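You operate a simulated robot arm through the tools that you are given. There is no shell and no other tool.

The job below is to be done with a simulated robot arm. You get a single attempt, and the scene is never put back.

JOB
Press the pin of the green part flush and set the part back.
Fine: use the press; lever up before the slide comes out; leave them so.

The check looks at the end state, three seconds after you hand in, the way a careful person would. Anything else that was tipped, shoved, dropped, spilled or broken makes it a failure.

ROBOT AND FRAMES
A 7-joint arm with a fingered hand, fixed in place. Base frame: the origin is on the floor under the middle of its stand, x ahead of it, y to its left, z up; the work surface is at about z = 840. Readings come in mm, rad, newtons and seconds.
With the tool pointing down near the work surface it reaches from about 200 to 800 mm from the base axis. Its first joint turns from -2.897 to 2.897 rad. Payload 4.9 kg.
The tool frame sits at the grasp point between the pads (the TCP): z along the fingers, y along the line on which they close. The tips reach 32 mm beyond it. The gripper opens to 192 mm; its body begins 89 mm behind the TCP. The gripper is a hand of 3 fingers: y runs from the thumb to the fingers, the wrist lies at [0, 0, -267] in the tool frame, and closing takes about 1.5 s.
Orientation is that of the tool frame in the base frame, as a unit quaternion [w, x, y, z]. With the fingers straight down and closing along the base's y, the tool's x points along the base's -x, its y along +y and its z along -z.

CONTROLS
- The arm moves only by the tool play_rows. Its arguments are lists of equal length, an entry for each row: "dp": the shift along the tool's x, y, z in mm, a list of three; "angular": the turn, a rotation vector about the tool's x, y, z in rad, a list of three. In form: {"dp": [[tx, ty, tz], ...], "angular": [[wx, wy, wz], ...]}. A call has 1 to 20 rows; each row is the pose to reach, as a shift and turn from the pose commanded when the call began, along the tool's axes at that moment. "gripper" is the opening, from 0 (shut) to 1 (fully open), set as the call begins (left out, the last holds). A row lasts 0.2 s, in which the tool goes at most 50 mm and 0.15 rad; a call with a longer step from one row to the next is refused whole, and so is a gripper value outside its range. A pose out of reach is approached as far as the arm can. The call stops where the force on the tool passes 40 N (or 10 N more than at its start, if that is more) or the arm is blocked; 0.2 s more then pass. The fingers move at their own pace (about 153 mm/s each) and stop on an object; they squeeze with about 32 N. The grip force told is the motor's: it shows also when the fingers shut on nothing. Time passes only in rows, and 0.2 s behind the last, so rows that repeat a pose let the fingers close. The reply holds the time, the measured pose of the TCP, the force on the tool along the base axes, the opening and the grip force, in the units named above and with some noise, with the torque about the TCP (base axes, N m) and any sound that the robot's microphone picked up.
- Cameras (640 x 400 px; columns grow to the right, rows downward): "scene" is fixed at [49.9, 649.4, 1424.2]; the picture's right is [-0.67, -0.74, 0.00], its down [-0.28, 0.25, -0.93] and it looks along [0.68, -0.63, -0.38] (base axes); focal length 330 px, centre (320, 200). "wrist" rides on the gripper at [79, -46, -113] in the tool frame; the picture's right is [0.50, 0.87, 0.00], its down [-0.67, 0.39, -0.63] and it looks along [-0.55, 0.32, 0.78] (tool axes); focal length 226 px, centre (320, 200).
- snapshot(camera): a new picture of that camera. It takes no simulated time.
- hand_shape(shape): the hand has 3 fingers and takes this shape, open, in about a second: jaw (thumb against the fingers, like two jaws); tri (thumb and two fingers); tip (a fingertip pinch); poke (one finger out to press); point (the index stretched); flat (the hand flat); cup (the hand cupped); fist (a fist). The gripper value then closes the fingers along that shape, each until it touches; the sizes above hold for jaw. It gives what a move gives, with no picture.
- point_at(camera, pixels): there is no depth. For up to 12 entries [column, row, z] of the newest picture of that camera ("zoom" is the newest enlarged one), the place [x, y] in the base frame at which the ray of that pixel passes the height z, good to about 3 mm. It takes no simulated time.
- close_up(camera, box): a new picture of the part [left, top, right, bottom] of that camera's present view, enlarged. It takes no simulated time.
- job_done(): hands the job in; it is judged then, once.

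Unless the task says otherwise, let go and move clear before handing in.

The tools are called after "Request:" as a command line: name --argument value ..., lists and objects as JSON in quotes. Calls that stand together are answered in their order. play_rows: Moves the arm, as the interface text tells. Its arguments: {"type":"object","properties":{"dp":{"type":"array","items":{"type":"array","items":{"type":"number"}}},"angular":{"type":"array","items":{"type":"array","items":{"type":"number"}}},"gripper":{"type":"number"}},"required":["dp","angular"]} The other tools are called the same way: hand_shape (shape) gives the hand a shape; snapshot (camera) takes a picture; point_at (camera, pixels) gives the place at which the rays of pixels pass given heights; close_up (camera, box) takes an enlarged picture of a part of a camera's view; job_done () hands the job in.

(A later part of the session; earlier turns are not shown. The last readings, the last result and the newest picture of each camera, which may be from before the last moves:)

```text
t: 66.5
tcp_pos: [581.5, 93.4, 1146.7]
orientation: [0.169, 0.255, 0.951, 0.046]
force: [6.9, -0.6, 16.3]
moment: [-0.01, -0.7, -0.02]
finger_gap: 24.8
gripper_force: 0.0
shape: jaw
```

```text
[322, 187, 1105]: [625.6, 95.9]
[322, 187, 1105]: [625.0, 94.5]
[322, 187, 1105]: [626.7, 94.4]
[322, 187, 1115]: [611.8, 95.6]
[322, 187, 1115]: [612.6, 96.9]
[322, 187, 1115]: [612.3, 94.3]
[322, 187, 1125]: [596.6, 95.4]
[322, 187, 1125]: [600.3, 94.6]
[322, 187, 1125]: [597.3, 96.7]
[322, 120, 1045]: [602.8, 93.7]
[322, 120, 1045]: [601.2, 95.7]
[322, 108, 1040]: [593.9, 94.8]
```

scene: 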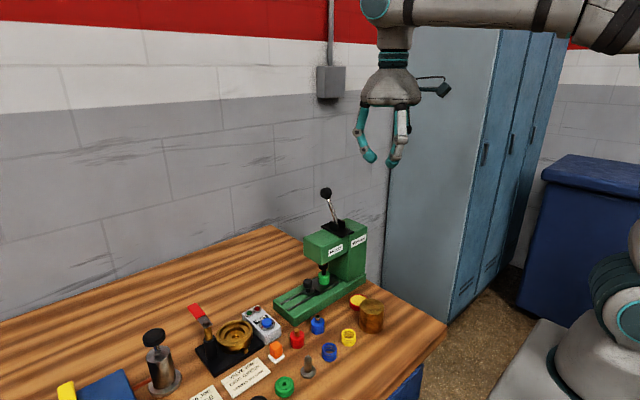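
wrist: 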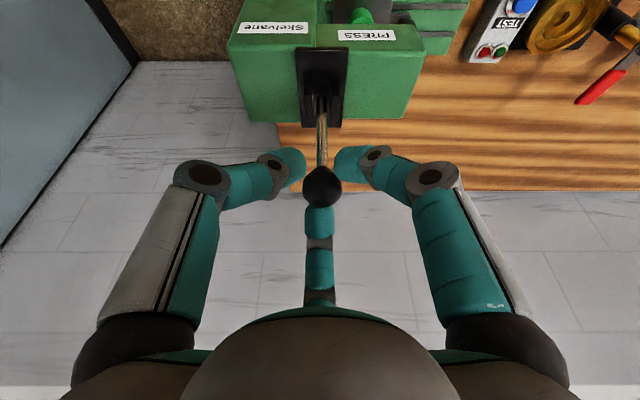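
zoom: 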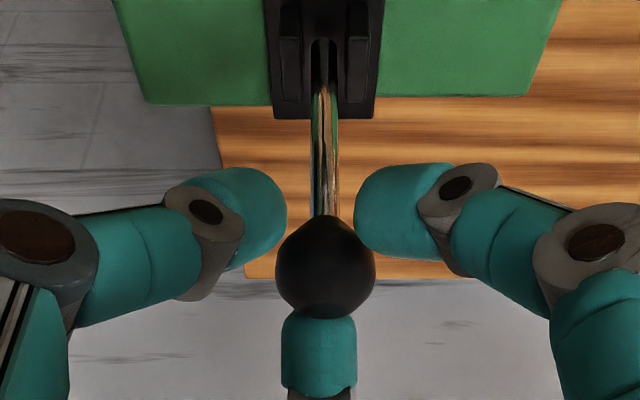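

The ball is at ≈(600,95,1122), about 11 mm to +x and below the tip plane, so the tips rode high. I'll open, recentre around the ball some 9 mm lower, and close again.

Request:
play_rows --dp '[[0, 0, 0], [0, 0, 0], [-3.4, 2.9, 6.2], [-6.9, 5.87, 12.5], [-6.9, 5.87, 12.5]]' --angular '[[0, 0, 0], [0, 0, 0], [0, 0, 0], [0, 0, 0], [0, 0, 0]]' --gripper 0.3

Request:
close_up --camera "wrist" --box '[240, 80, 400, 240]'

Request:
close_up --camera "scene" --box '[290, 150, 390, 250]'

```text
t: 67.7
tcp_pos: [594.2, 94.8, 1135.2]
orientation: [0.167, 0.256, 0.951, 0.045]
force: [-0.2, 0.1, -0.4]
moment: [-0.01, -0.05, 0.03]
finger_gap: 57.3
gripper_force: 0.0
shape: jaw
```

```text
2.50 times, centred on (320, 160) of wrist
```

zoom: 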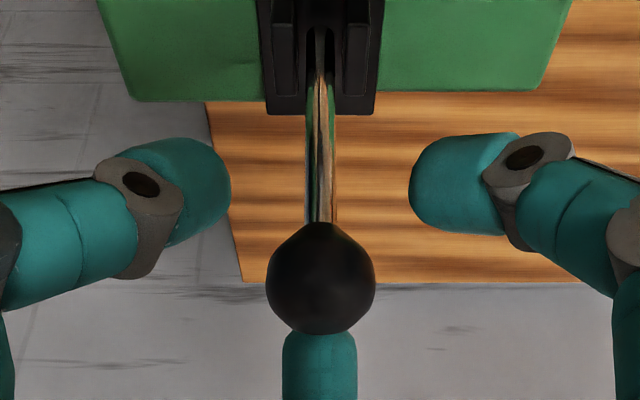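

```text
4.00 times, centred on (340, 200) of scene
```

zoom: 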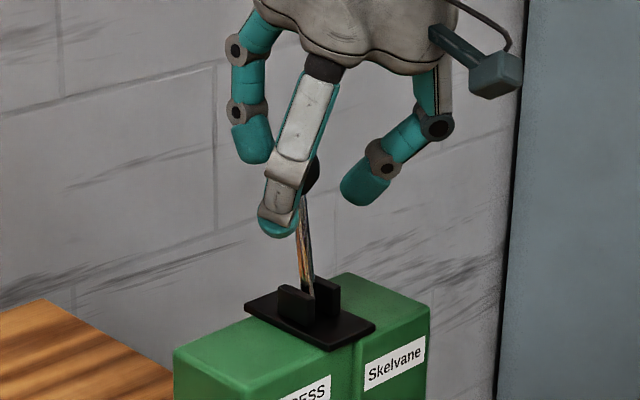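

The lever stays where it was left. The ball is at zoom (322,278); I'll query its ray to recentre precisely.

Request:
snapshot --camera "wrist"

Request:
point_at --camera "wrist" --pixels '[[321, 191, 1110], [321, 191, 1110], [321, 191, 1110], [321, 191, 1120], [321, 191, 1120], [321, 191, 1120], [321, 191, 1130], [321, 191, 1130], [321, 191, 1130], [321, 191, 1124], [321, 191, 1124], [321, 191, 1124]]'

```text
taken
```

wrist: 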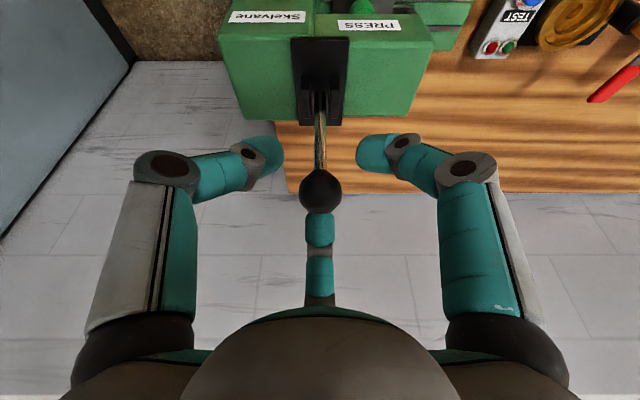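

```text
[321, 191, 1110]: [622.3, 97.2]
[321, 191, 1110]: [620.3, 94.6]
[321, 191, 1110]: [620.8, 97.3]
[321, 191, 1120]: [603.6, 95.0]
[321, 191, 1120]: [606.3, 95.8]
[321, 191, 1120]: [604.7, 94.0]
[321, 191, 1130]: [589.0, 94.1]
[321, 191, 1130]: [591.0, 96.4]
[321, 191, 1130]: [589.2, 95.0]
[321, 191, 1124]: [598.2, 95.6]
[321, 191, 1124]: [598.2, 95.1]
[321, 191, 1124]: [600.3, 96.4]
```

The ball is at ≈(600.5,95,1122.6), and the tip plane is now a few mm below its centre, which is good for a secure hold. Closing again.

Request:
play_rows --dp '[[0, 0, 0], [0, 0, 0], [0, 0, 0], [0, 0, 0], [0, 0, 0]]' --angular '[[0, 0, 0], [0, 0, 0], [0, 0, 0], [0, 0, 0], [0, 0, 0]]' --gripper 0.12

Request:
close_up --camera "wrist" --box '[240, 80, 400, 240]'

Request:
close_up --camera "scene" --box '[300, 160, 370, 220]'

```text
t: 68.8
tcp_pos: [593.3, 94.8, 1135.5]
orientation: [0.168, 0.255, 0.951, 0.045]
force: [3.3, 0.4, 3.8]
moment: [-0.03, -0.13, -0.01]
finger_gap: 24.0
gripper_force: 0.0
shape: jaw
```

```text
2.50 times, centred on (320, 160) of wrist
```

zoom: 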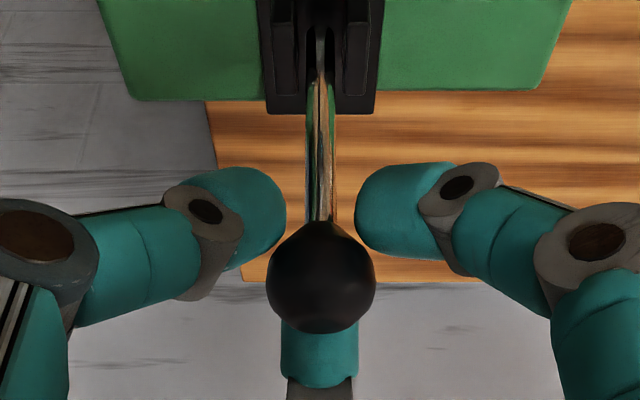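

```text
6.67 times, centred on (335, 190) of scene
```

zoom: 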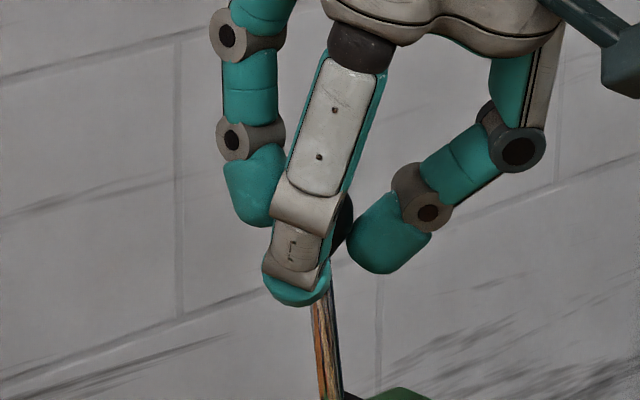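

Now the ball sits above the closed tips (it covers the far fingertip in the view), so the shaft just under the ball is caged. I'll continue pulling along the arc to about +20°, watching force and ram.

Request:
play_rows --dp '[[5.95, -3.43, -3.35], [12.05, -6.96, -5.92], [18.22, -10.52, -7.98], [24.63, -14.22, -9.29], [31.02, -17.91, -10.06], [34.88, -20.15, -10.08], [34.88, -20.15, -10.08]]' --angular '[[0, 0, 0], [0, 0, 0], [0, 0, 0], [0, 0, 0], [0, 0, 0], [0, 0, 0], [0, 0, 0]]'

Request:
close_up --camera "scene" --box '[290, 150, 390, 250]'

Request:
close_up --camera "scene" --box '[295, 245, 355, 295]'

Request:
close_up --camera "wrist" --box '[240, 80, 400, 240]'

```text
t: 70.5
tcp_pos: [553.5, 94.0, 1130.7]
orientation: [0.167, 0.254, 0.952, 0.045]
force: [0.9, 0.2, 0.6]
moment: [-0.02, -0.05, -0.04]
finger_gap: 23.5
gripper_force: 0.3
shape: jaw
```

```text
4.00 times, centred on (340, 200) of scene
```

zoom: 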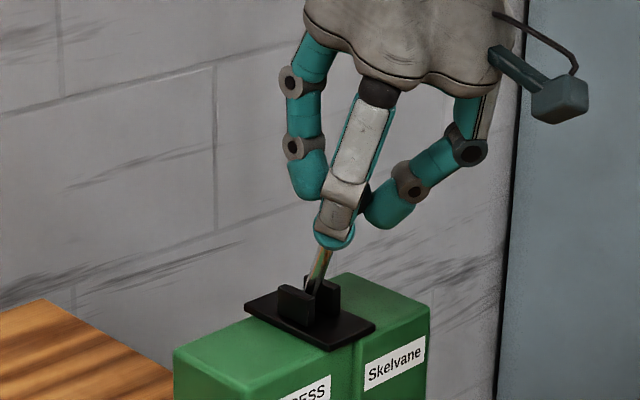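

```text
8.00 times, centred on (325, 270) of scene
```

zoom: 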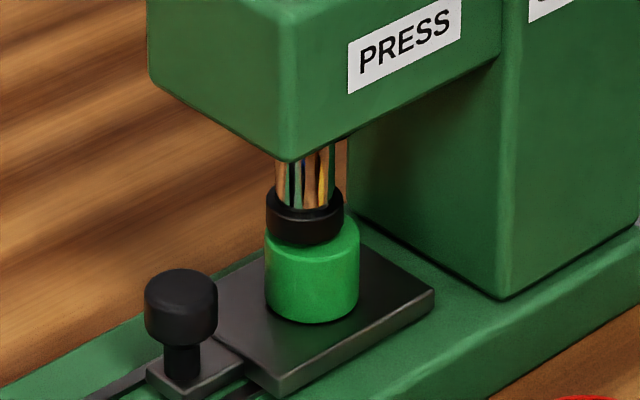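

```text
2.50 times, centred on (320, 160) of wrist
```

zoom: 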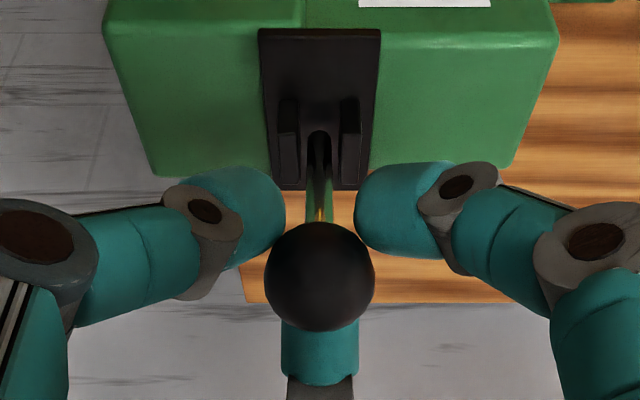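

The ram has come down over the pin; its cap front edge (zoom row 246) still has a few mm to go to the body top. I'll continue along the arc toward +45°, stopping at resistance.

Request:
play_rows --dp '[[6.45, -3.72, 0.27], [12.83, -7.4, 1.21], [19.13, -11.04, 2.81], [25.29, -14.61, 5.12], [31.25, -18.05, 7.94], [31.25, -18.05, 7.94]]' --angular '[[0, 0, 0], [0, 0, 0], [0, 0, 0], [0, 0, 0], [0, 0, 0], [0, 0, 0]]'

Request:
close_up --camera "scene" --box '[290, 150, 390, 250]'

Request:
close_up --camera "scene" --box '[295, 245, 355, 295]'

Request:
close_up --camera "wrist" --box '[240, 80, 400, 240]'

```text
t: 71.8
tcp_pos: [521.2, 97.0, 1112.2]
orientation: [0.167, 0.255, 0.951, 0.046]
force: [10.8, 0.1, 6.0]
moment: [-0.03, -0.34, 0.02]
finger_gap: 24.9
gripper_force: 0.0
shape: jaw
```

```text
4.00 times, centred on (340, 200) of scene
```

zoom: 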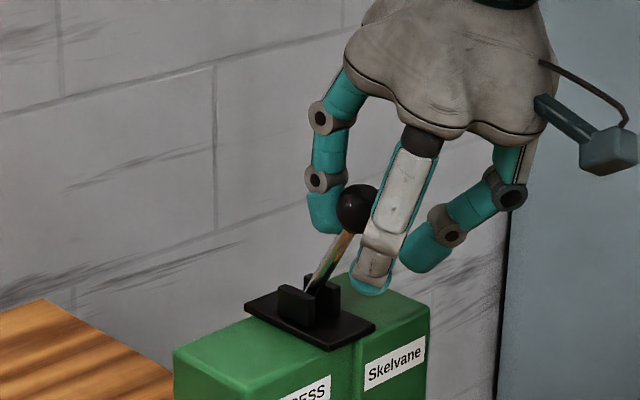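

```text
8.00 times, centred on (325, 270) of scene
```

zoom: 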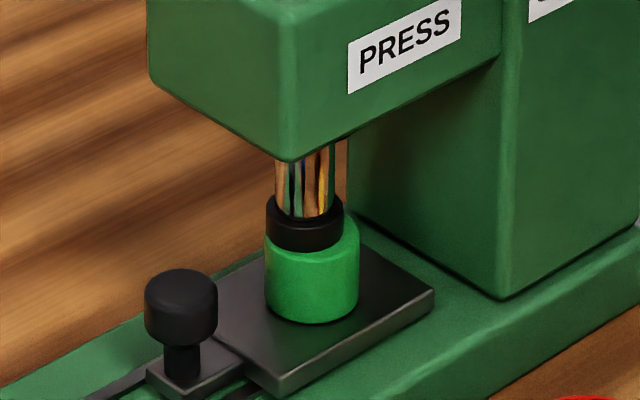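

```text
2.50 times, centred on (320, 160) of wrist
```

zoom: 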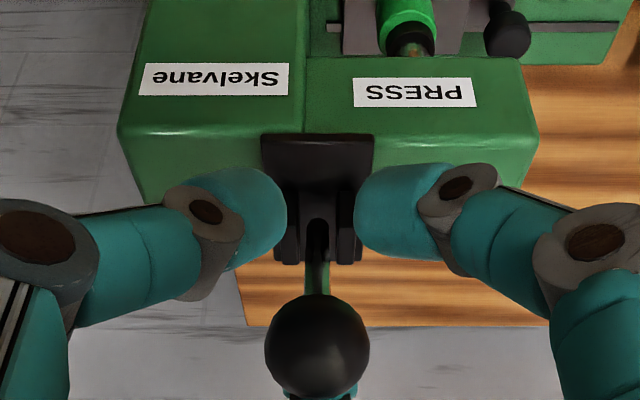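

The lever now resists (≈12 N) and the ram cap is lower still. I'll check the ball's place and zoom on the cap/part contact from both cameras.

Request:
close_up --camera "wrist" --box '[320, 60, 400, 120]'

Request:
close_up --camera "scene" --box '[310, 255, 342, 281]'

Request:
point_at --camera "wrist" --pixels '[[319, 218, 1095], [319, 218, 1095], [319, 218, 1105], [319, 218, 1105], [319, 218, 1115], [319, 218, 1115], [319, 218, 1110], [319, 218, 1120]]'

```text
6.67 times, centred on (360, 90) of wrist
```

zoom: 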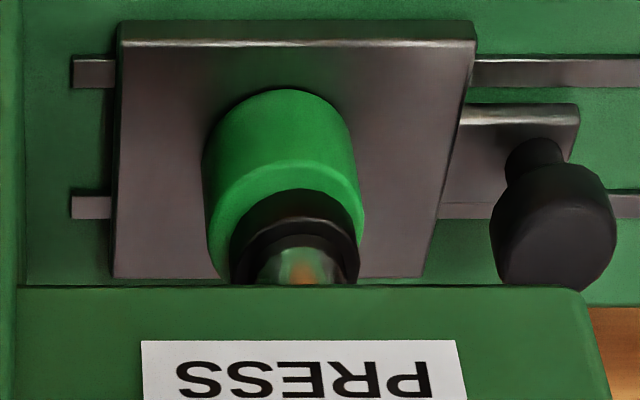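

```text
15.38 times, centred on (326, 268) of scene
```

zoom: 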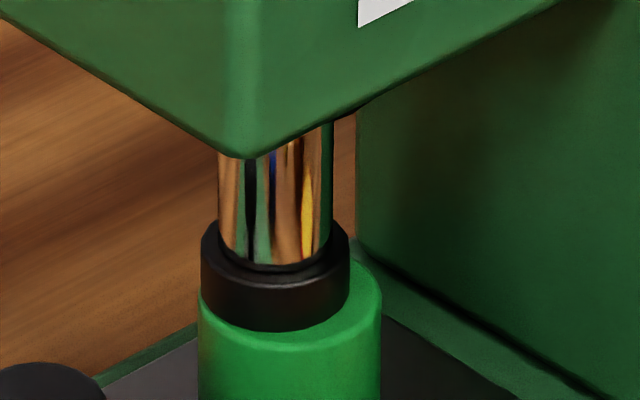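

```text
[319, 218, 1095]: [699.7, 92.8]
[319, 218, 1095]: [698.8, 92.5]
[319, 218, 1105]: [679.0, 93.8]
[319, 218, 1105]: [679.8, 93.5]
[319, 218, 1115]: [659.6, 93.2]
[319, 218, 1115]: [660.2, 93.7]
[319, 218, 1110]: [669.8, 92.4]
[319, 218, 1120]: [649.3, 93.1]
```

The cap appears seated on or just above the body top (scene zoom, cap front edge at (275,330)). I'll take a fresh wrist snapshot to locate the ball and decide how much further to pull.

Request:
snapshot --camera "wrist"

Request:
point_at --camera "wrist" --pixels '[[319, 218, 1095], [319, 218, 1095], [319, 218, 1105], [319, 218, 1105], [319, 218, 1115], [319, 218, 1115], [319, 218, 1110], [319, 218, 1120]]'

```text
taken
```

wrist: 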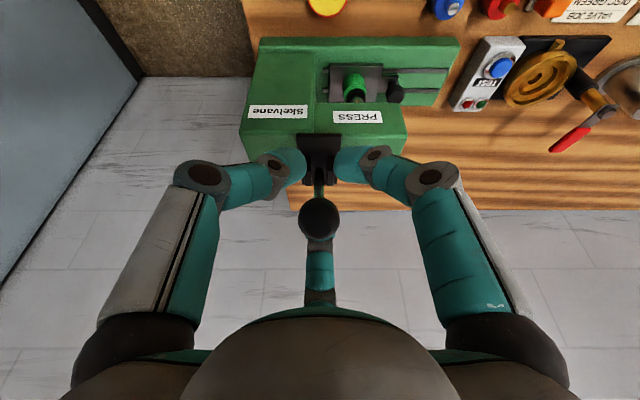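

```text
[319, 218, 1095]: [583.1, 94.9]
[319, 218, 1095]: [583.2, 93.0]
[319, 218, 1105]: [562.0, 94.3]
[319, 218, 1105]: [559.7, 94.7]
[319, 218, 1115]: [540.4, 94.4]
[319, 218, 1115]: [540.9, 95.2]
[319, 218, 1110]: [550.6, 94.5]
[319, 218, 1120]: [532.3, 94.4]
```

The ball is at ≈(546,94.5,1112), i.e. lever at about +30°, mirror of its upper −30°. I'll pull a few mm more along the tangent to confirm it's firmly at the end of the stroke.

Request:
play_rows --dp '[[0.85, -0.49, 0.18], [1.7, -0.98, 0.35], [2.54, -1.47, 0.53], [3.39, -1.96, 0.7], [4.24, -2.45, 0.88], [4.24, -2.45, 0.88]]' --angular '[[0, 0, 0], [0, 0, 0], [0, 0, 0], [0, 0, 0], [0, 0, 0], [0, 0, 0]]'

Request:
close_up --camera "scene" --box '[310, 255, 342, 281]'

Request:
close_up --camera "wrist" --box '[240, 60, 400, 240]'

```text
t: 73.2
tcp_pos: [517.8, 96.5, 1110.0]
orientation: [0.169, 0.255, 0.951, 0.045]
force: [12.2, 1.5, 14.0]
moment: [0.0, -0.7, 0.01]
finger_gap: 25.8
gripper_force: 0.1
shape: jaw
```

```text
15.38 times, centred on (326, 268) of scene
```

zoom: 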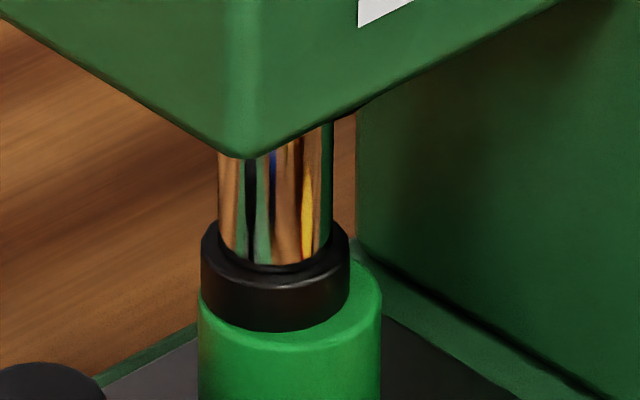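

```text
2.22 times, centred on (320, 150) of wrist
```

zoom: 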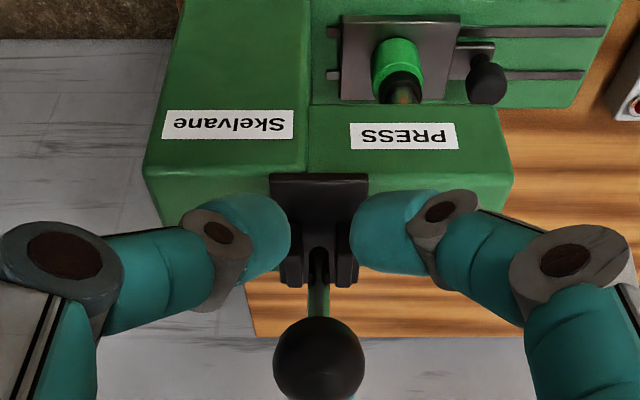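

Force rose to about 18 N with no further ram motion (cap edge unchanged at (275,330)). I'll press a little harder once to be sure, then return the lever.

Request:
play_rows --dp '[[0.85, -0.49, 0.18], [1.7, -0.98, 0.35], [2.54, -1.47, 0.53], [3.39, -1.96, 0.7], [3.39, -1.96, 0.7], [3.39, -1.96, 0.7]]' --angular '[[0, 0, 0], [0, 0, 0], [0, 0, 0], [0, 0, 0], [0, 0, 0], [0, 0, 0]]'

Request:
close_up --camera "scene" --box '[290, 160, 350, 280]'

Request:
close_up --camera "scene" --box '[310, 255, 342, 281]'

```text
t: 74.7
tcp_pos: [515.0, 95.5, 1109.9]
orientation: [0.169, 0.255, 0.951, 0.045]
force: [12.2, 0.5, 18.4]
moment: [0.03, -0.99, 0.02]
finger_gap: 26.4
gripper_force: 0.1
shape: jaw
```

```text
3.33 times, centred on (320, 220) of scene
```

zoom: 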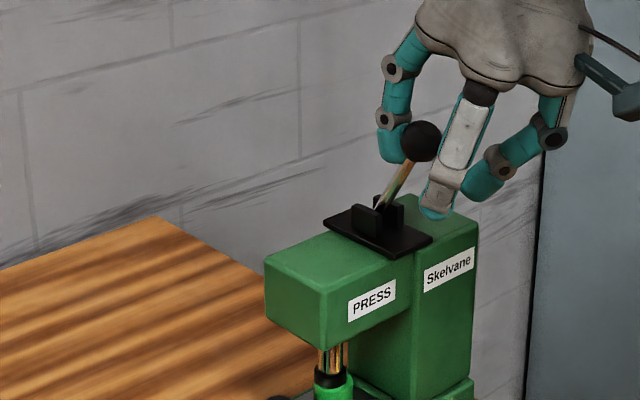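

```text
15.38 times, centred on (326, 268) of scene
```

zoom: 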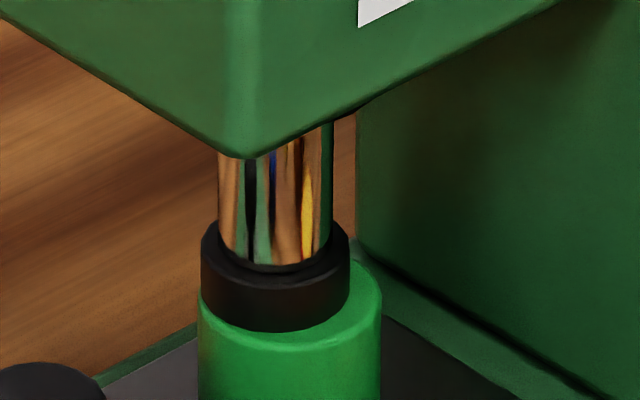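

The lever is at its end stop (ram unchanged, ≈22 N). Now to raise it: I'll open the fingers, recentre on the shaft just under the ball (ball ≈(546,94.5,1112)), and close there.

Request:
play_rows --dp '[[0, 0, 0], [0, 0, 0], [0, 0, 0], [0, 0, 0]]' --angular '[[0, 0, 0], [0, 0, 0], [0, 0, 0], [0, 0, 0]]' --gripper 0.32

Request:
snapshot --camera "wrist"

Request:
close_up --camera "scene" --box '[290, 150, 390, 250]'

```text
t: 75.7
tcp_pos: [513.0, 95.8, 1107.9]
orientation: [0.167, 0.255, 0.951, 0.044]
force: [6.4, 0.2, -3.5]
moment: [0.02, 0.12, 0.01]
finger_gap: 63.6
gripper_force: 0.1
shape: jaw
```

```text
taken
```

wrist: 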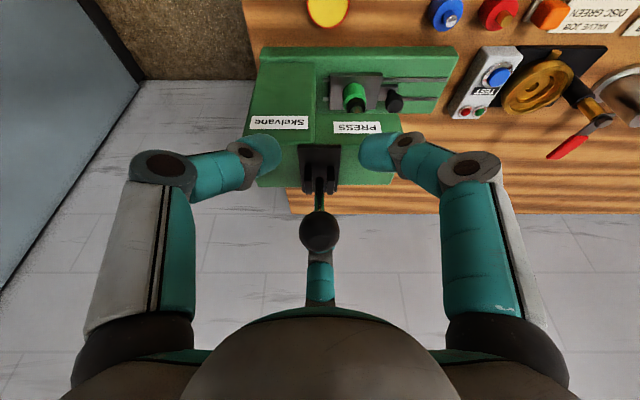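

```text
4.00 times, centred on (340, 200) of scene
```

zoom: 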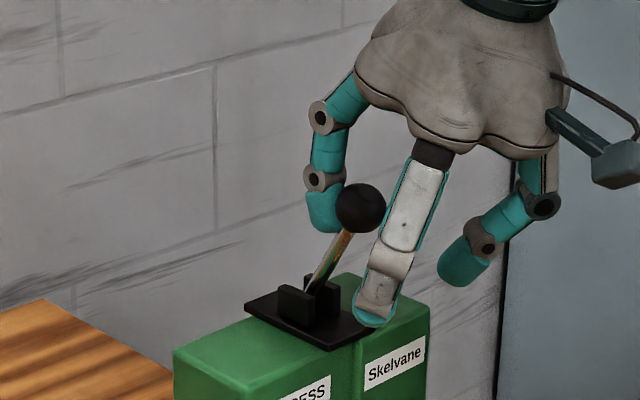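

The lever stays put with the fingers open. Let me locate the ball (wrist (318,232)) from this pose before recentring.

Request:
point_at --camera "wrist" --pixels '[[318, 232, 1095], [318, 232, 1095], [318, 232, 1100], [318, 232, 1100], [318, 232, 1105], [318, 232, 1105], [318, 232, 1110], [318, 232, 1110], [318, 232, 1115], [318, 232, 1115], [318, 190, 1045], [318, 190, 1045]]'

Request:
point_at --camera "scene" --pixels '[[345, 202, 1095], [345, 202, 1100], [345, 202, 1105], [345, 202, 1105], [345, 202, 1110], [345, 202, 1110], [345, 202, 1115], [345, 202, 1120]]'

```text
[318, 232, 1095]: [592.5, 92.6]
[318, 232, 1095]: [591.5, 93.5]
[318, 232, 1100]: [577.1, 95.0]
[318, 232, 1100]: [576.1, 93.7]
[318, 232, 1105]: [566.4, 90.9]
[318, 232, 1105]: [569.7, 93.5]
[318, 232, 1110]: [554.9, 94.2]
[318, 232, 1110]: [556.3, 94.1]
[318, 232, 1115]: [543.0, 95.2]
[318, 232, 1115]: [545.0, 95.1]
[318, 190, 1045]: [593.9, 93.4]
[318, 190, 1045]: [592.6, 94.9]
```

```text
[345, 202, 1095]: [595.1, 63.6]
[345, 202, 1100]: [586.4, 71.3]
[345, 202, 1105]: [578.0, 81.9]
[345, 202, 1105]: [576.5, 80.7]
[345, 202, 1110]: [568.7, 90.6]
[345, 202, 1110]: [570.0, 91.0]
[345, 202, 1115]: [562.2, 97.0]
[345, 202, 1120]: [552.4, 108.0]
```

Combining both cameras, the ball is at roughly (553,94.5,1111). I'll shift the open hand +44 mm in x so its axis meets the shaft just below the ball, then look.

Request:
play_rows --dp '[[-9, 4.9, 3.9], [-18.1, 9.8, 7.7], [-27.2, 14.6, 11.6], [-36.3, 19.5, 15.4], [-36.3, 19.5, 15.4]]' --angular '[[0, 0, 0], [0, 0, 0], [0, 0, 0], [0, 0, 0], [0, 0, 0]]'

Request:
close_up --camera "wrist" --box '[240, 80, 400, 240]'

Request:
close_up --camera "scene" --box '[290, 150, 390, 250]'

```text
t: 76.8
tcp_pos: [557.4, 93.8, 1106.0]
orientation: [0.167, 0.255, 0.951, 0.046]
force: [-0.5, -1.0, 0.3]
moment: [0.01, -0.03, 0.03]
finger_gap: 61.2
gripper_force: 0.0
shape: jaw
```

```text
2.50 times, centred on (320, 160) of wrist
```

zoom: 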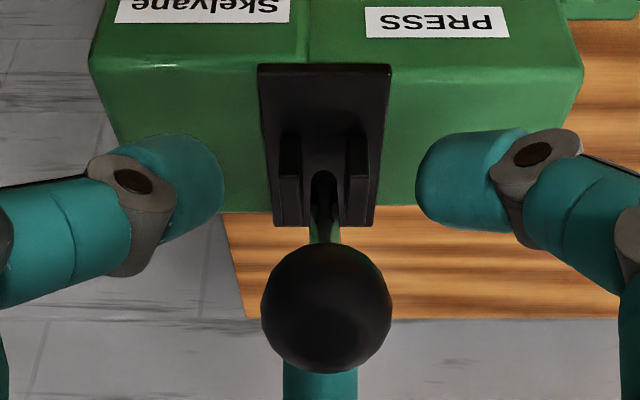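

```text
4.00 times, centred on (340, 200) of scene
```

zoom: 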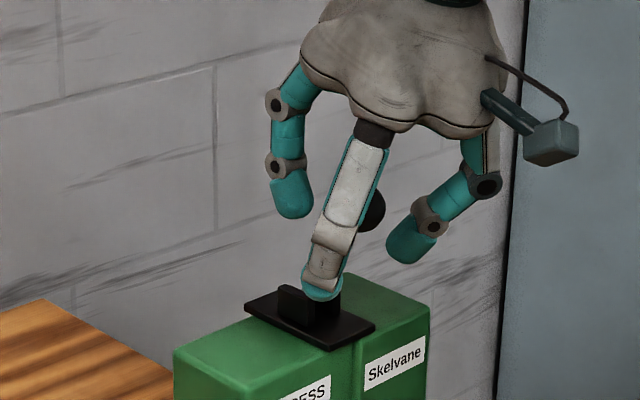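

The ball is inside the hand above the fingertips. I'll close the tips around the shaft beneath it.

Request:
play_rows --dp '[[0, 0, 0], [0, 0, 0], [0, 0, 0], [0, 0, 0], [0, 0, 0]]' --angular '[[0, 0, 0], [0, 0, 0], [0, 0, 0], [0, 0, 0], [0, 0, 0]]' --gripper 0.05

Request:
close_up --camera "wrist" --box '[240, 80, 400, 240]'

Request:
close_up --camera "scene" --box '[290, 150, 390, 250]'

```text
t: 78.0
tcp_pos: [556.8, 92.4, 1105.4]
orientation: [0.169, 0.255, 0.951, 0.044]
force: [-0.6, -0.5, -0.1]
moment: [0.07, 0.02, 0.01]
finger_gap: 9.9
gripper_force: 0.0
shape: jaw
```

```text
2.50 times, centred on (320, 160) of wrist
```

zoom: 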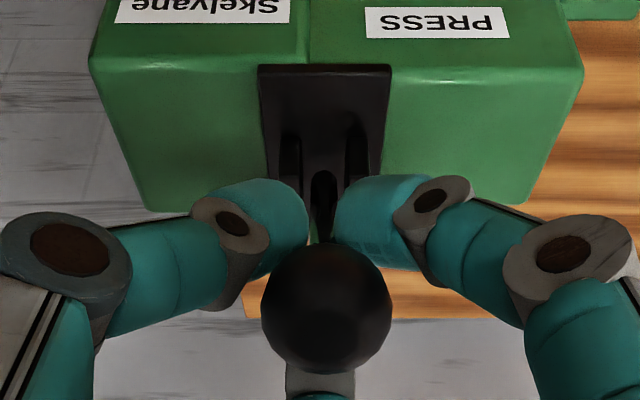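

```text
4.00 times, centred on (340, 200) of scene
```

zoom: 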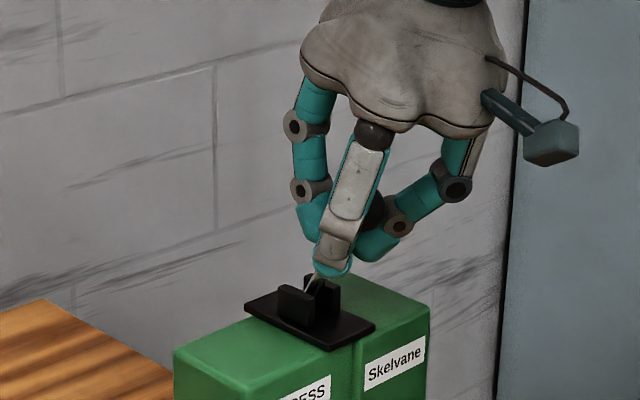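

The tips now cage the shaft just below the ball (gap 9.9 mm, no squeeze). I'll swing the lever back up along its arc, turning the hand with it, first about half-way.

Request:
play_rows --dp '[[-6.56, 3.79, -0.33], [-11.65, 6.72, -0.11], [-16.72, 9.66, 0.75], [-21.68, 12.52, 1.98], [-26.49, 15.3, 3.68], [-26.49, 15.3, 3.68]]' --angular '[[0.0297, 0.0514, 0], [0.0533, 0.0922, 0], [0.0759, 0.1315, 0], [0.0995, 0.1723, 0], [0.1222, 0.2116, 0], [0.1222, 0.2116, 0]]' --gripper 0.07

Request:
close_up --camera "scene" --box '[280, 150, 380, 290]'

Request:
close_up --camera "wrist" --box '[240, 80, 400, 240]'

```text
t: 79.5
tcp_pos: [587.2, 95.5, 1112.6]
orientation: [0.05, 0.258, 0.965, 0.014]
force: [0.7, -0.4, -0.1]
moment: [-0.02, 0.0, -0.02]
finger_gap: 13.4
gripper_force: 0.0
shape: jaw
```

```text
2.86 times, centred on (330, 220) of scene
```

zoom: 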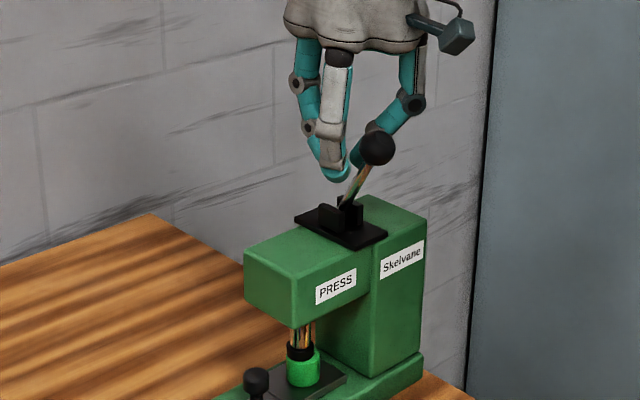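

```text
2.50 times, centred on (320, 160) of wrist
```

zoom: 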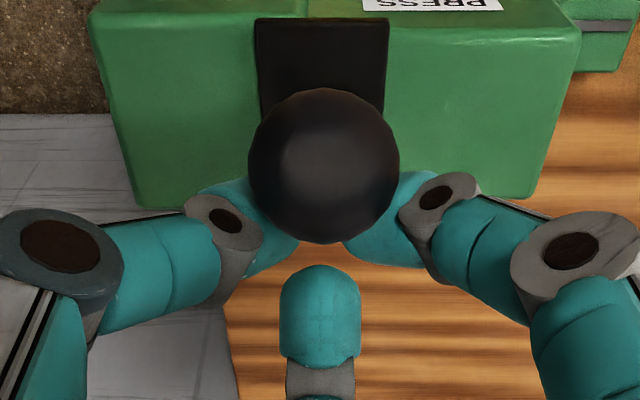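

The shaft slipped out between the two rear fingers, so the lever is still down (ball at scene zoom (377,148)). I'll back off, lift clear, and turn the hand 60° so a closed fingertip cluster can push the ball back from the robot's side.

Request:
play_rows --dp '[[-12.9, 7.45, 1.56], [-17, 9.8, -43.2], [-20.98, 12.2, -88], [-10.7, 6.3, -89.2], [-0.5, 0.4, -90.5], [9.8, -5.5, -91.7], [20, -11.4, -93], [30.3, -17.3, -94.2], [40.5, -23.2, -95.4], [50.8, -29.1, -96.7], [61, -35, -97.9], [61, -35, -97.9]]' --angular '[[0, 0, 0], [0, 0, 0], [0, 0, 0], [0.0002, 0.0136, -0.1307], [0.0003, 0.0272, -0.2614], [0.0005, 0.0408, -0.3921], [0.0006, 0.0544, -0.5228], [0.0008, 0.068, -0.6535], [0.0009, 0.0816, -0.7842], [0.0011, 0.0952, -0.9149], [0.0012, 0.1088, -1.0456], [0.0012, 0.1088, -1.0456]]'

Request:
play_rows --dp '[[0, 0, 0], [0, 0, 0]]' --angular '[[0, 0, 0], [0, 0, 0]]' --gripper 0.0

Request:
snapshot --camera "wrist"

Request:
close_up --camera "scene" --box '[280, 110, 400, 290]'

```text
t: 82.0
tcp_pos: [507.4, 95.2, 1203.8]
orientation: [0.0, -0.26, 0.966, 0.0]
force: [-0.4, -0.7, -0.6]
moment: [-0.02, -0.02, 0.01]
finger_gap: 13.3
gripper_force: 0.0
shape: jaw
```

```text
t: 82.7
tcp_pos: [507.5, 94.2, 1203.7]
orientation: [0.0, -0.259, 0.966, 0.0]
force: [0.2, 0.6, -0.1]
moment: [0.01, 0.02, 0.01]
finger_gap: 0.1
gripper_force: 31.9
shape: jaw
```

```text
taken
```

wrist: 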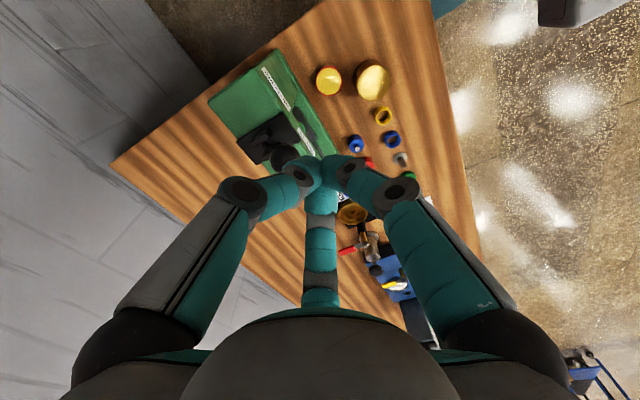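

```text
2.22 times, centred on (340, 200) of scene
```

zoom: 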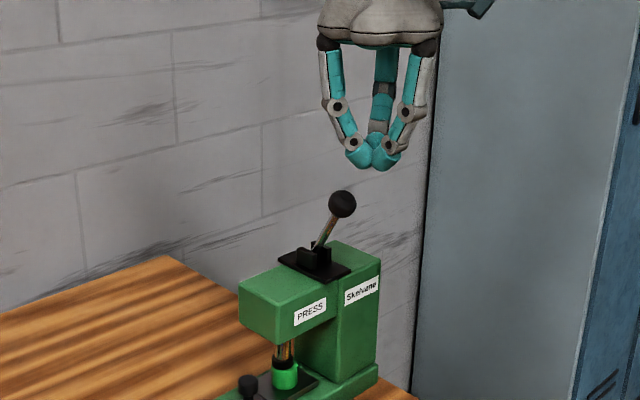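

The lever is clearly visible at about +27°, ball at scene ≈(350,201.5). I'll get its place by combining rays with the known y≈94.5.

Request:
close_up --camera "scene" --box '[325, 180, 375, 240]'

Request:
snapshot --camera "scene"

Request:
point_at --camera "scene" --pixels '[[350.4, 201.4, 1095], [350.4, 201.4, 1100], [350.4, 201.4, 1105], [350.4, 201.4, 1105], [350.4, 201.4, 1110], [350.4, 201.4, 1110], [350.4, 201.4, 1115], [350.4, 201.4, 1120], [326, 193, 1112], [326, 193, 1112], [326, 193, 1116], [326, 193, 1116]]'

```text
6.67 times, centred on (350, 210) of scene
```

zoom: 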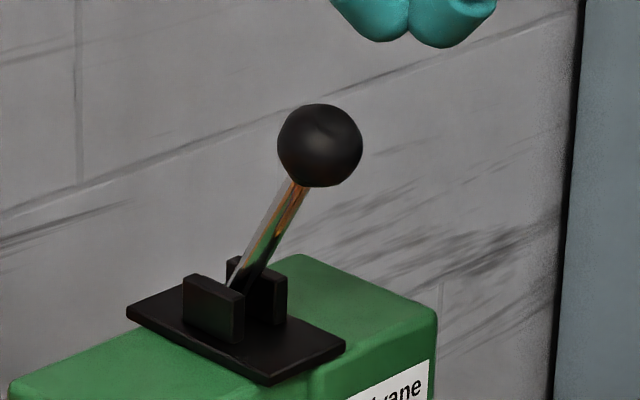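

```text
taken
```

scene: 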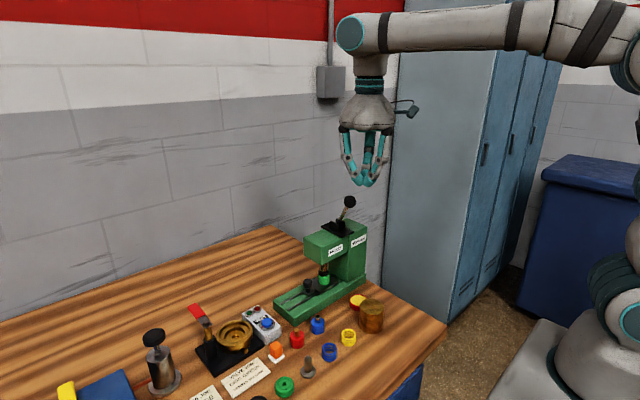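

```text
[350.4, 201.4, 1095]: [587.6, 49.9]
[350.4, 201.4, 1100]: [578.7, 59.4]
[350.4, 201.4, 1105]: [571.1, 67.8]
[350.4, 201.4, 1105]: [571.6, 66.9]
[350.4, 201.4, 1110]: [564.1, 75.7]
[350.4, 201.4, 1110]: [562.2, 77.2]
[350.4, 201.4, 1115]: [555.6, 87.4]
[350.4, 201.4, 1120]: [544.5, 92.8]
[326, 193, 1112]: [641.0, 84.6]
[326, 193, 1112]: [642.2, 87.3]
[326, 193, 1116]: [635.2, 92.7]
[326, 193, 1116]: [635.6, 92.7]
```

The ball is at about (543,95,1115). I'll lower the closed fingertip cluster on its robot side (TCP ≈(498,95,1124)).

Request:
play_rows --dp '[[7.4, 5.2, 0], [7.4, 5.2, 26], [7.4, 5.2, 53], [7.4, 5.2, 79.7], [7.4, 5.2, 79.7]]' --angular '[[0, 0, 0], [0, 0, 0], [0, 0, 0], [0, 0, 0], [0, 0, 0]]'

Request:
close_up --camera "scene" --box '[310, 150, 390, 240]'

Request:
close_up --camera "wrist" --box '[220, 60, 420, 240]'

```text
t: 83.8
tcp_pos: [498.5, 95.6, 1122.7]
orientation: [0.0, -0.258, 0.966, 0.001]
force: [0.4, -0.6, -0.2]
moment: [0.03, -0.01, -0.02]
finger_gap: 0.0
gripper_force: 31.9
shape: jaw
```

```text
4.44 times, centred on (350, 195) of scene
```

zoom: 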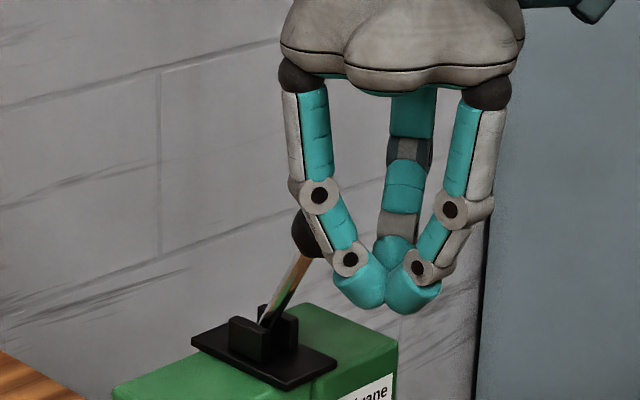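

```text
2.22 times, centred on (320, 150) of wrist
```

zoom: 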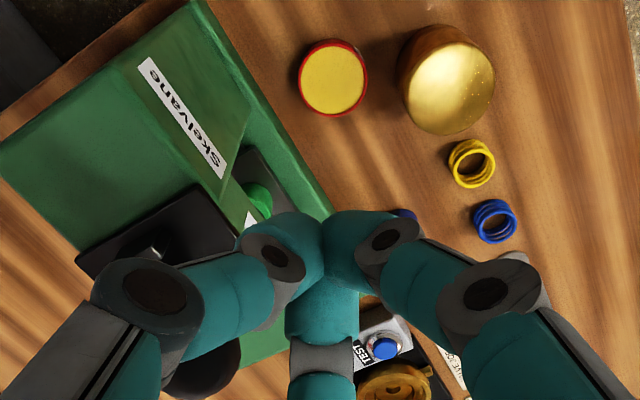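

The closed tips are about 20 mm below the ball's centre and 45 mm on its robot side. I'll raise 10 mm and push the ball back along the arc, first to about vertical.

Request:
play_rows --dp '[[0, 0, -10], [-6.93, -4, -10], [-13.86, -8, -12], [-22.5, -13, -15], [-31.2, -18, -18.5], [-39.8, -23, -20.5], [-48.5, -28, -21.3], [-48.5, -28, -21.3]]' --angular '[[0, 0, 0], [0, 0, 0], [0, 0, 0], [0, 0, 0], [0, 0, 0], [0, 0, 0], [0, 0, 0], [0, 0, 0]]'

Request:
close_up --camera "scene" --box '[290, 150, 390, 290]'

Request:
close_up --camera "wrist" --box '[200, 100, 400, 280]'

```text
t: 85.7
tcp_pos: [555.5, 95.6, 1145.8]
orientation: [-0.001, -0.259, 0.966, 0.0]
force: [-0.4, 0.3, 0.7]
moment: [0.05, 0.01, -0.01]
finger_gap: 0.0
gripper_force: 32.3
shape: jaw
```

```text
2.86 times, centred on (340, 220) of scene
```

zoom: 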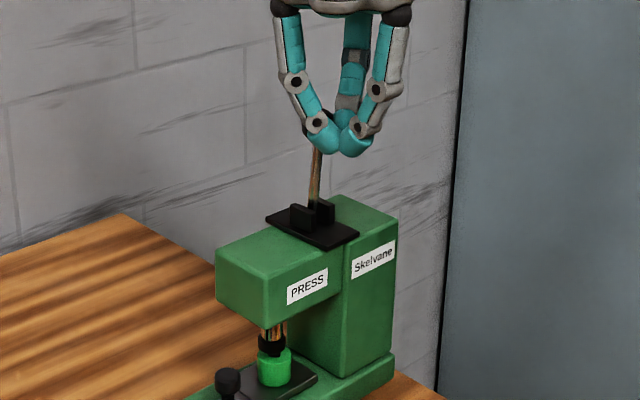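

```text
2.22 times, centred on (300, 190) of wrist
```

zoom: 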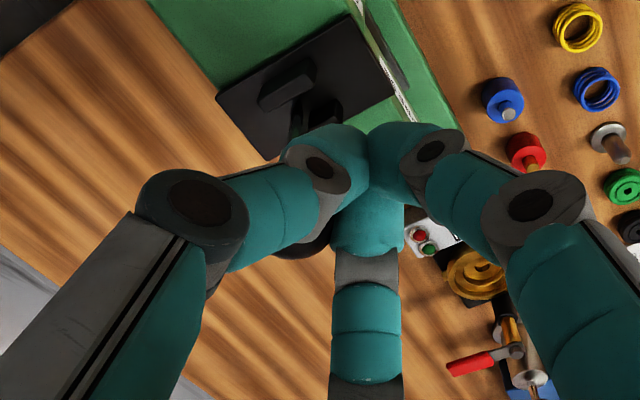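

The lever is following (near vertical) with negligible force. I'll push on to its upper stop.

Request:
play_rows --dp '[[-8.66, -5, 0.8], [-17.3, -10, 2.8], [-26, -15, 6.3], [-34.6, -20, 10.8], [-39.8, -23, 13.3], [-41.6, -24, 14.2], [-41.6, -24, 14.2]]' --angular '[[0, 0, 0], [0, 0, 0], [0, 0, 0], [0, 0, 0], [0, 0, 0], [0, 0, 0], [0, 0, 0]]'

Request:
close_up --camera "scene" --box '[290, 150, 390, 290]'

Request:
close_up --camera "scene" --box '[305, 250, 345, 285]'

```text
t: 87.2
tcp_pos: [602.7, 95.4, 1132.5]
orientation: [0.0, -0.257, 0.966, 0.0]
force: [0.0, 0.0, -0.8]
moment: [0.02, -0.01, -0.03]
finger_gap: 0.0
gripper_force: 32.0
shape: jaw
```

```text
2.86 times, centred on (340, 220) of scene
```

zoom: 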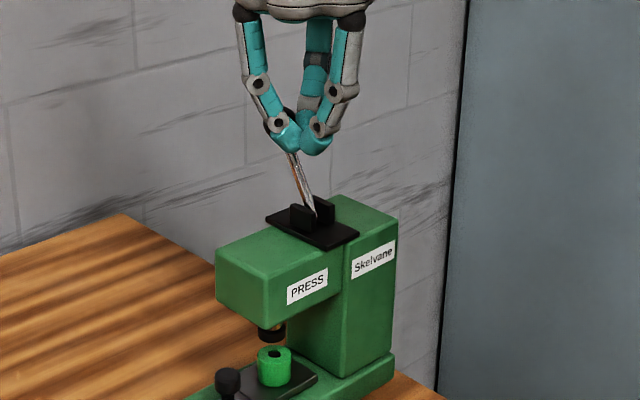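

```text
11.43 times, centred on (325, 268) of scene
```

zoom: 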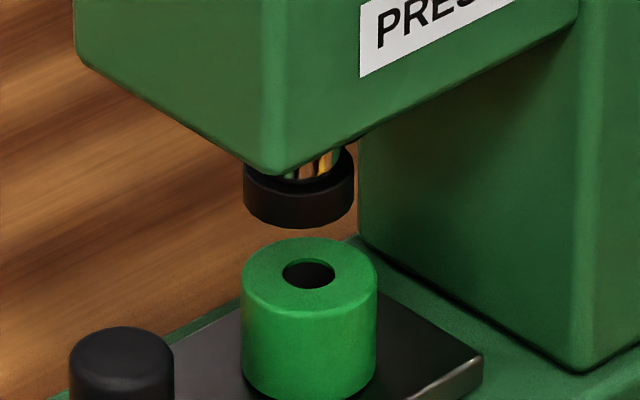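

The pin is down: the body's top now shows only the flush black disc (zoom (308,272)). The ram cap is still ~1 px lower than at the start, so I'll nudge the lever a bit further up to its original position.

Request:
play_rows --dp '[[-2.2, -1.25, 1.2], [-4.3, -2.5, 2.5], [-6.5, -3.75, 3.7], [-8.7, -5, 5], [-10.4, -6, 6.2], [-10.4, -6, 6.2]]' --angular '[[0, 0, 0], [0, 0, 0], [0, 0, 0], [0, 0, 0], [0, 0, 0], [0, 0, 0]]'

Request:
close_up --camera "scene" --box '[305, 250, 345, 285]'

Request:
close_up --camera "scene" --box '[300, 170, 360, 240]'

```text
t: 88.2
tcp_pos: [607.2, 93.6, 1128.2]
orientation: [-0.005, -0.258, 0.966, -0.001]
force: [-18.1, -1.3, 7.6]
moment: [0.0, 0.23, -0.04]
finger_gap: 0.0
gripper_force: 32.1
shape: jaw
stopped in row 4: the force on the tool passed its limit at 44 N (the readings are from after the stop); the commanded pose is now the measured one
```

```text
11.43 times, centred on (325, 268) of scene
```

zoom: 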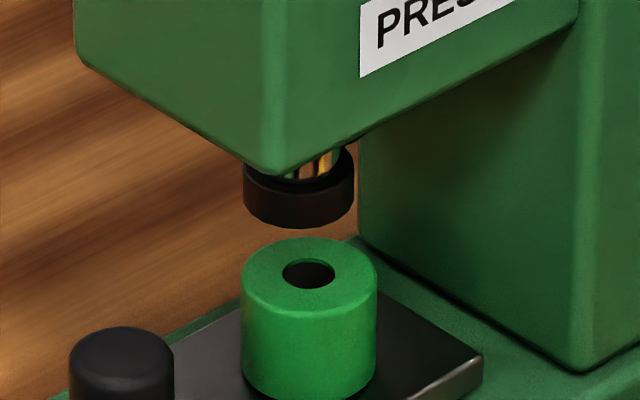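

```text
5.71 times, centred on (330, 205) of scene
```

zoom: 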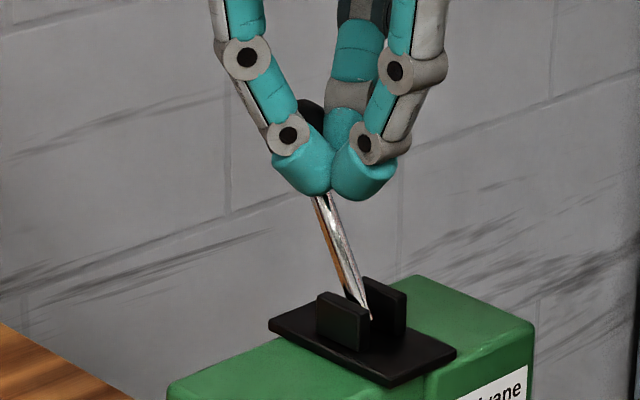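

Resistance at 44 N means the lever is firmly at its upper stop, ram fully raised. I'll back away from the ball and verify the lever stays up.

Request:
play_rows --dp '[[4.3, 2.5, -1], [13, 7.5, -5], [26, 15, -40], [43.3, 25, -75], [52, 30, -110], [52, 30, -110]]' --angular '[[0, 0, 0], [0, 0, 0], [0, 0, 0], [0, 0, 0], [0, 0, 0], [0, 0, 0]]'

Request:
close_up --camera "scene" --box '[240, 180, 400, 280]'

Request:
close_up --camera "scene" --box '[310, 262, 342, 288]'

```text
t: 89.6
tcp_pos: [549.6, 96.7, 1237.6]
orientation: [-0.004, -0.258, 0.966, 0.0]
force: [1.5, -0.6, 0.3]
moment: [0.02, 0.0, -0.01]
finger_gap: 0.0
gripper_force: 32.2
shape: jaw
```

```text
4.00 times, centred on (320, 230) of scene
```

zoom: 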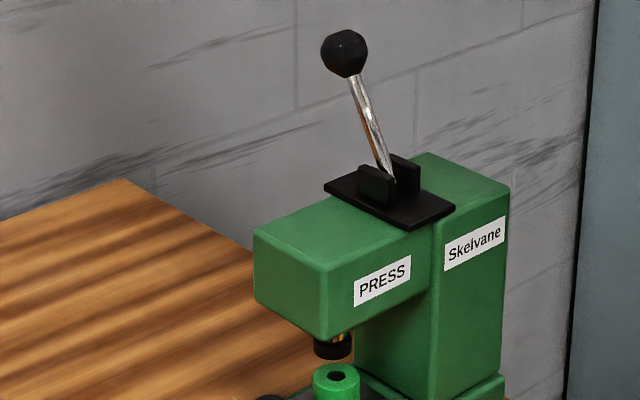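

```text
15.38 times, centred on (326, 275) of scene
```

zoom: 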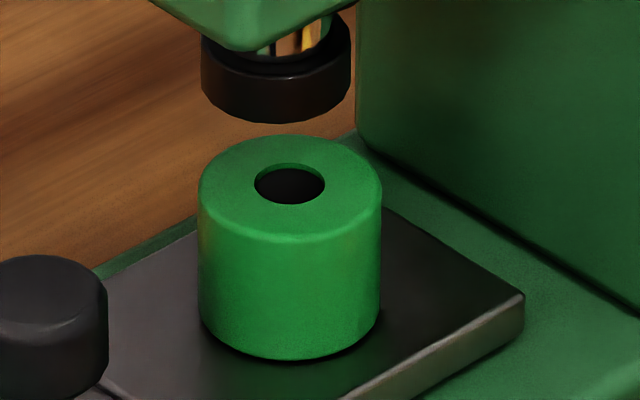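

Everything matches the starting picture: lever up (ball at zoom (345,52)), ram raised, and the pin flush in the green body. Next I'll go back to the knob with the same leaning orientation to pull the slide out; first to a stand-off pose.

Request:
play_rows --dp '[[-11.4, 13.3, 1], [-22.9, 26.5, 4.1], [-34.3, 39.8, 9.2], [-45.8, 53, 16.4], [-57.2, 66.3, 25.6], [-68.7, 79.5, 36.9], [-80.1, 92.8, 50.2], [-91.5, 106, 65.6], [-103, 119.3, 83], [-114.4, 132.5, 102.4], [-125.9, 145.8, 124], [-137.3, 159, 147.6], [-137.3, 159, 147.6]]' --angular '[[0.0434, -0.0125, 0.1281], [0.0868, -0.025, 0.2562], [0.1302, -0.0376, 0.3843], [0.1736, -0.0501, 0.5124], [0.217, -0.0626, 0.6405], [0.2604, -0.0751, 0.7686], [0.3037, -0.0876, 0.8967], [0.3471, -0.1001, 1.0248], [0.3905, -0.1127, 1.1529], [0.4339, -0.1252, 1.281], [0.4773, -0.1377, 1.4091], [0.5207, -0.1502, 1.5372], [0.5207, -0.1502, 1.5372]]' --gripper 0.19

Request:
snapshot --camera "wrist"

Request:
close_up --camera "scene" --box '[240, 180, 380, 310]'

```text
t: 92.4
tcp_pos: [587.7, 300.4, 1090.8]
orientation: [0.122, 0.485, 0.84, -0.21]
force: [-1.1, -0.9, -0.5]
moment: [-0.03, 0.02, -0.02]
finger_gap: 35.9
gripper_force: 0.0
shape: jaw
```

```text
taken
```

wrist: 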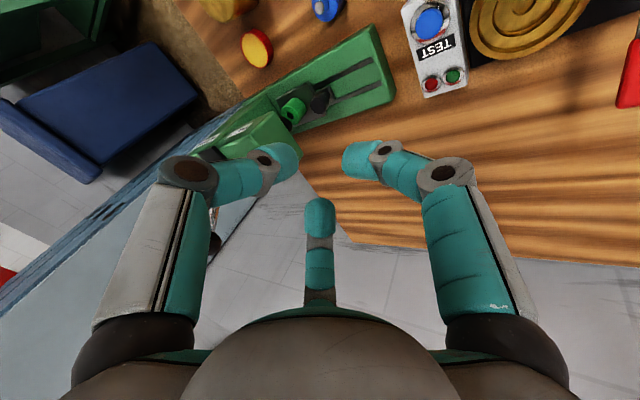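

```text
3.08 times, centred on (310, 245) of scene
```

zoom: 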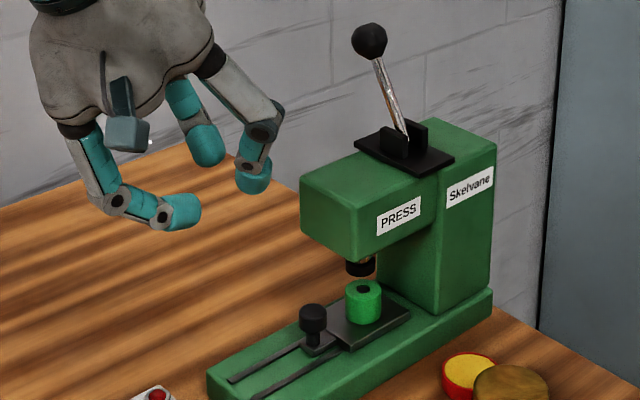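

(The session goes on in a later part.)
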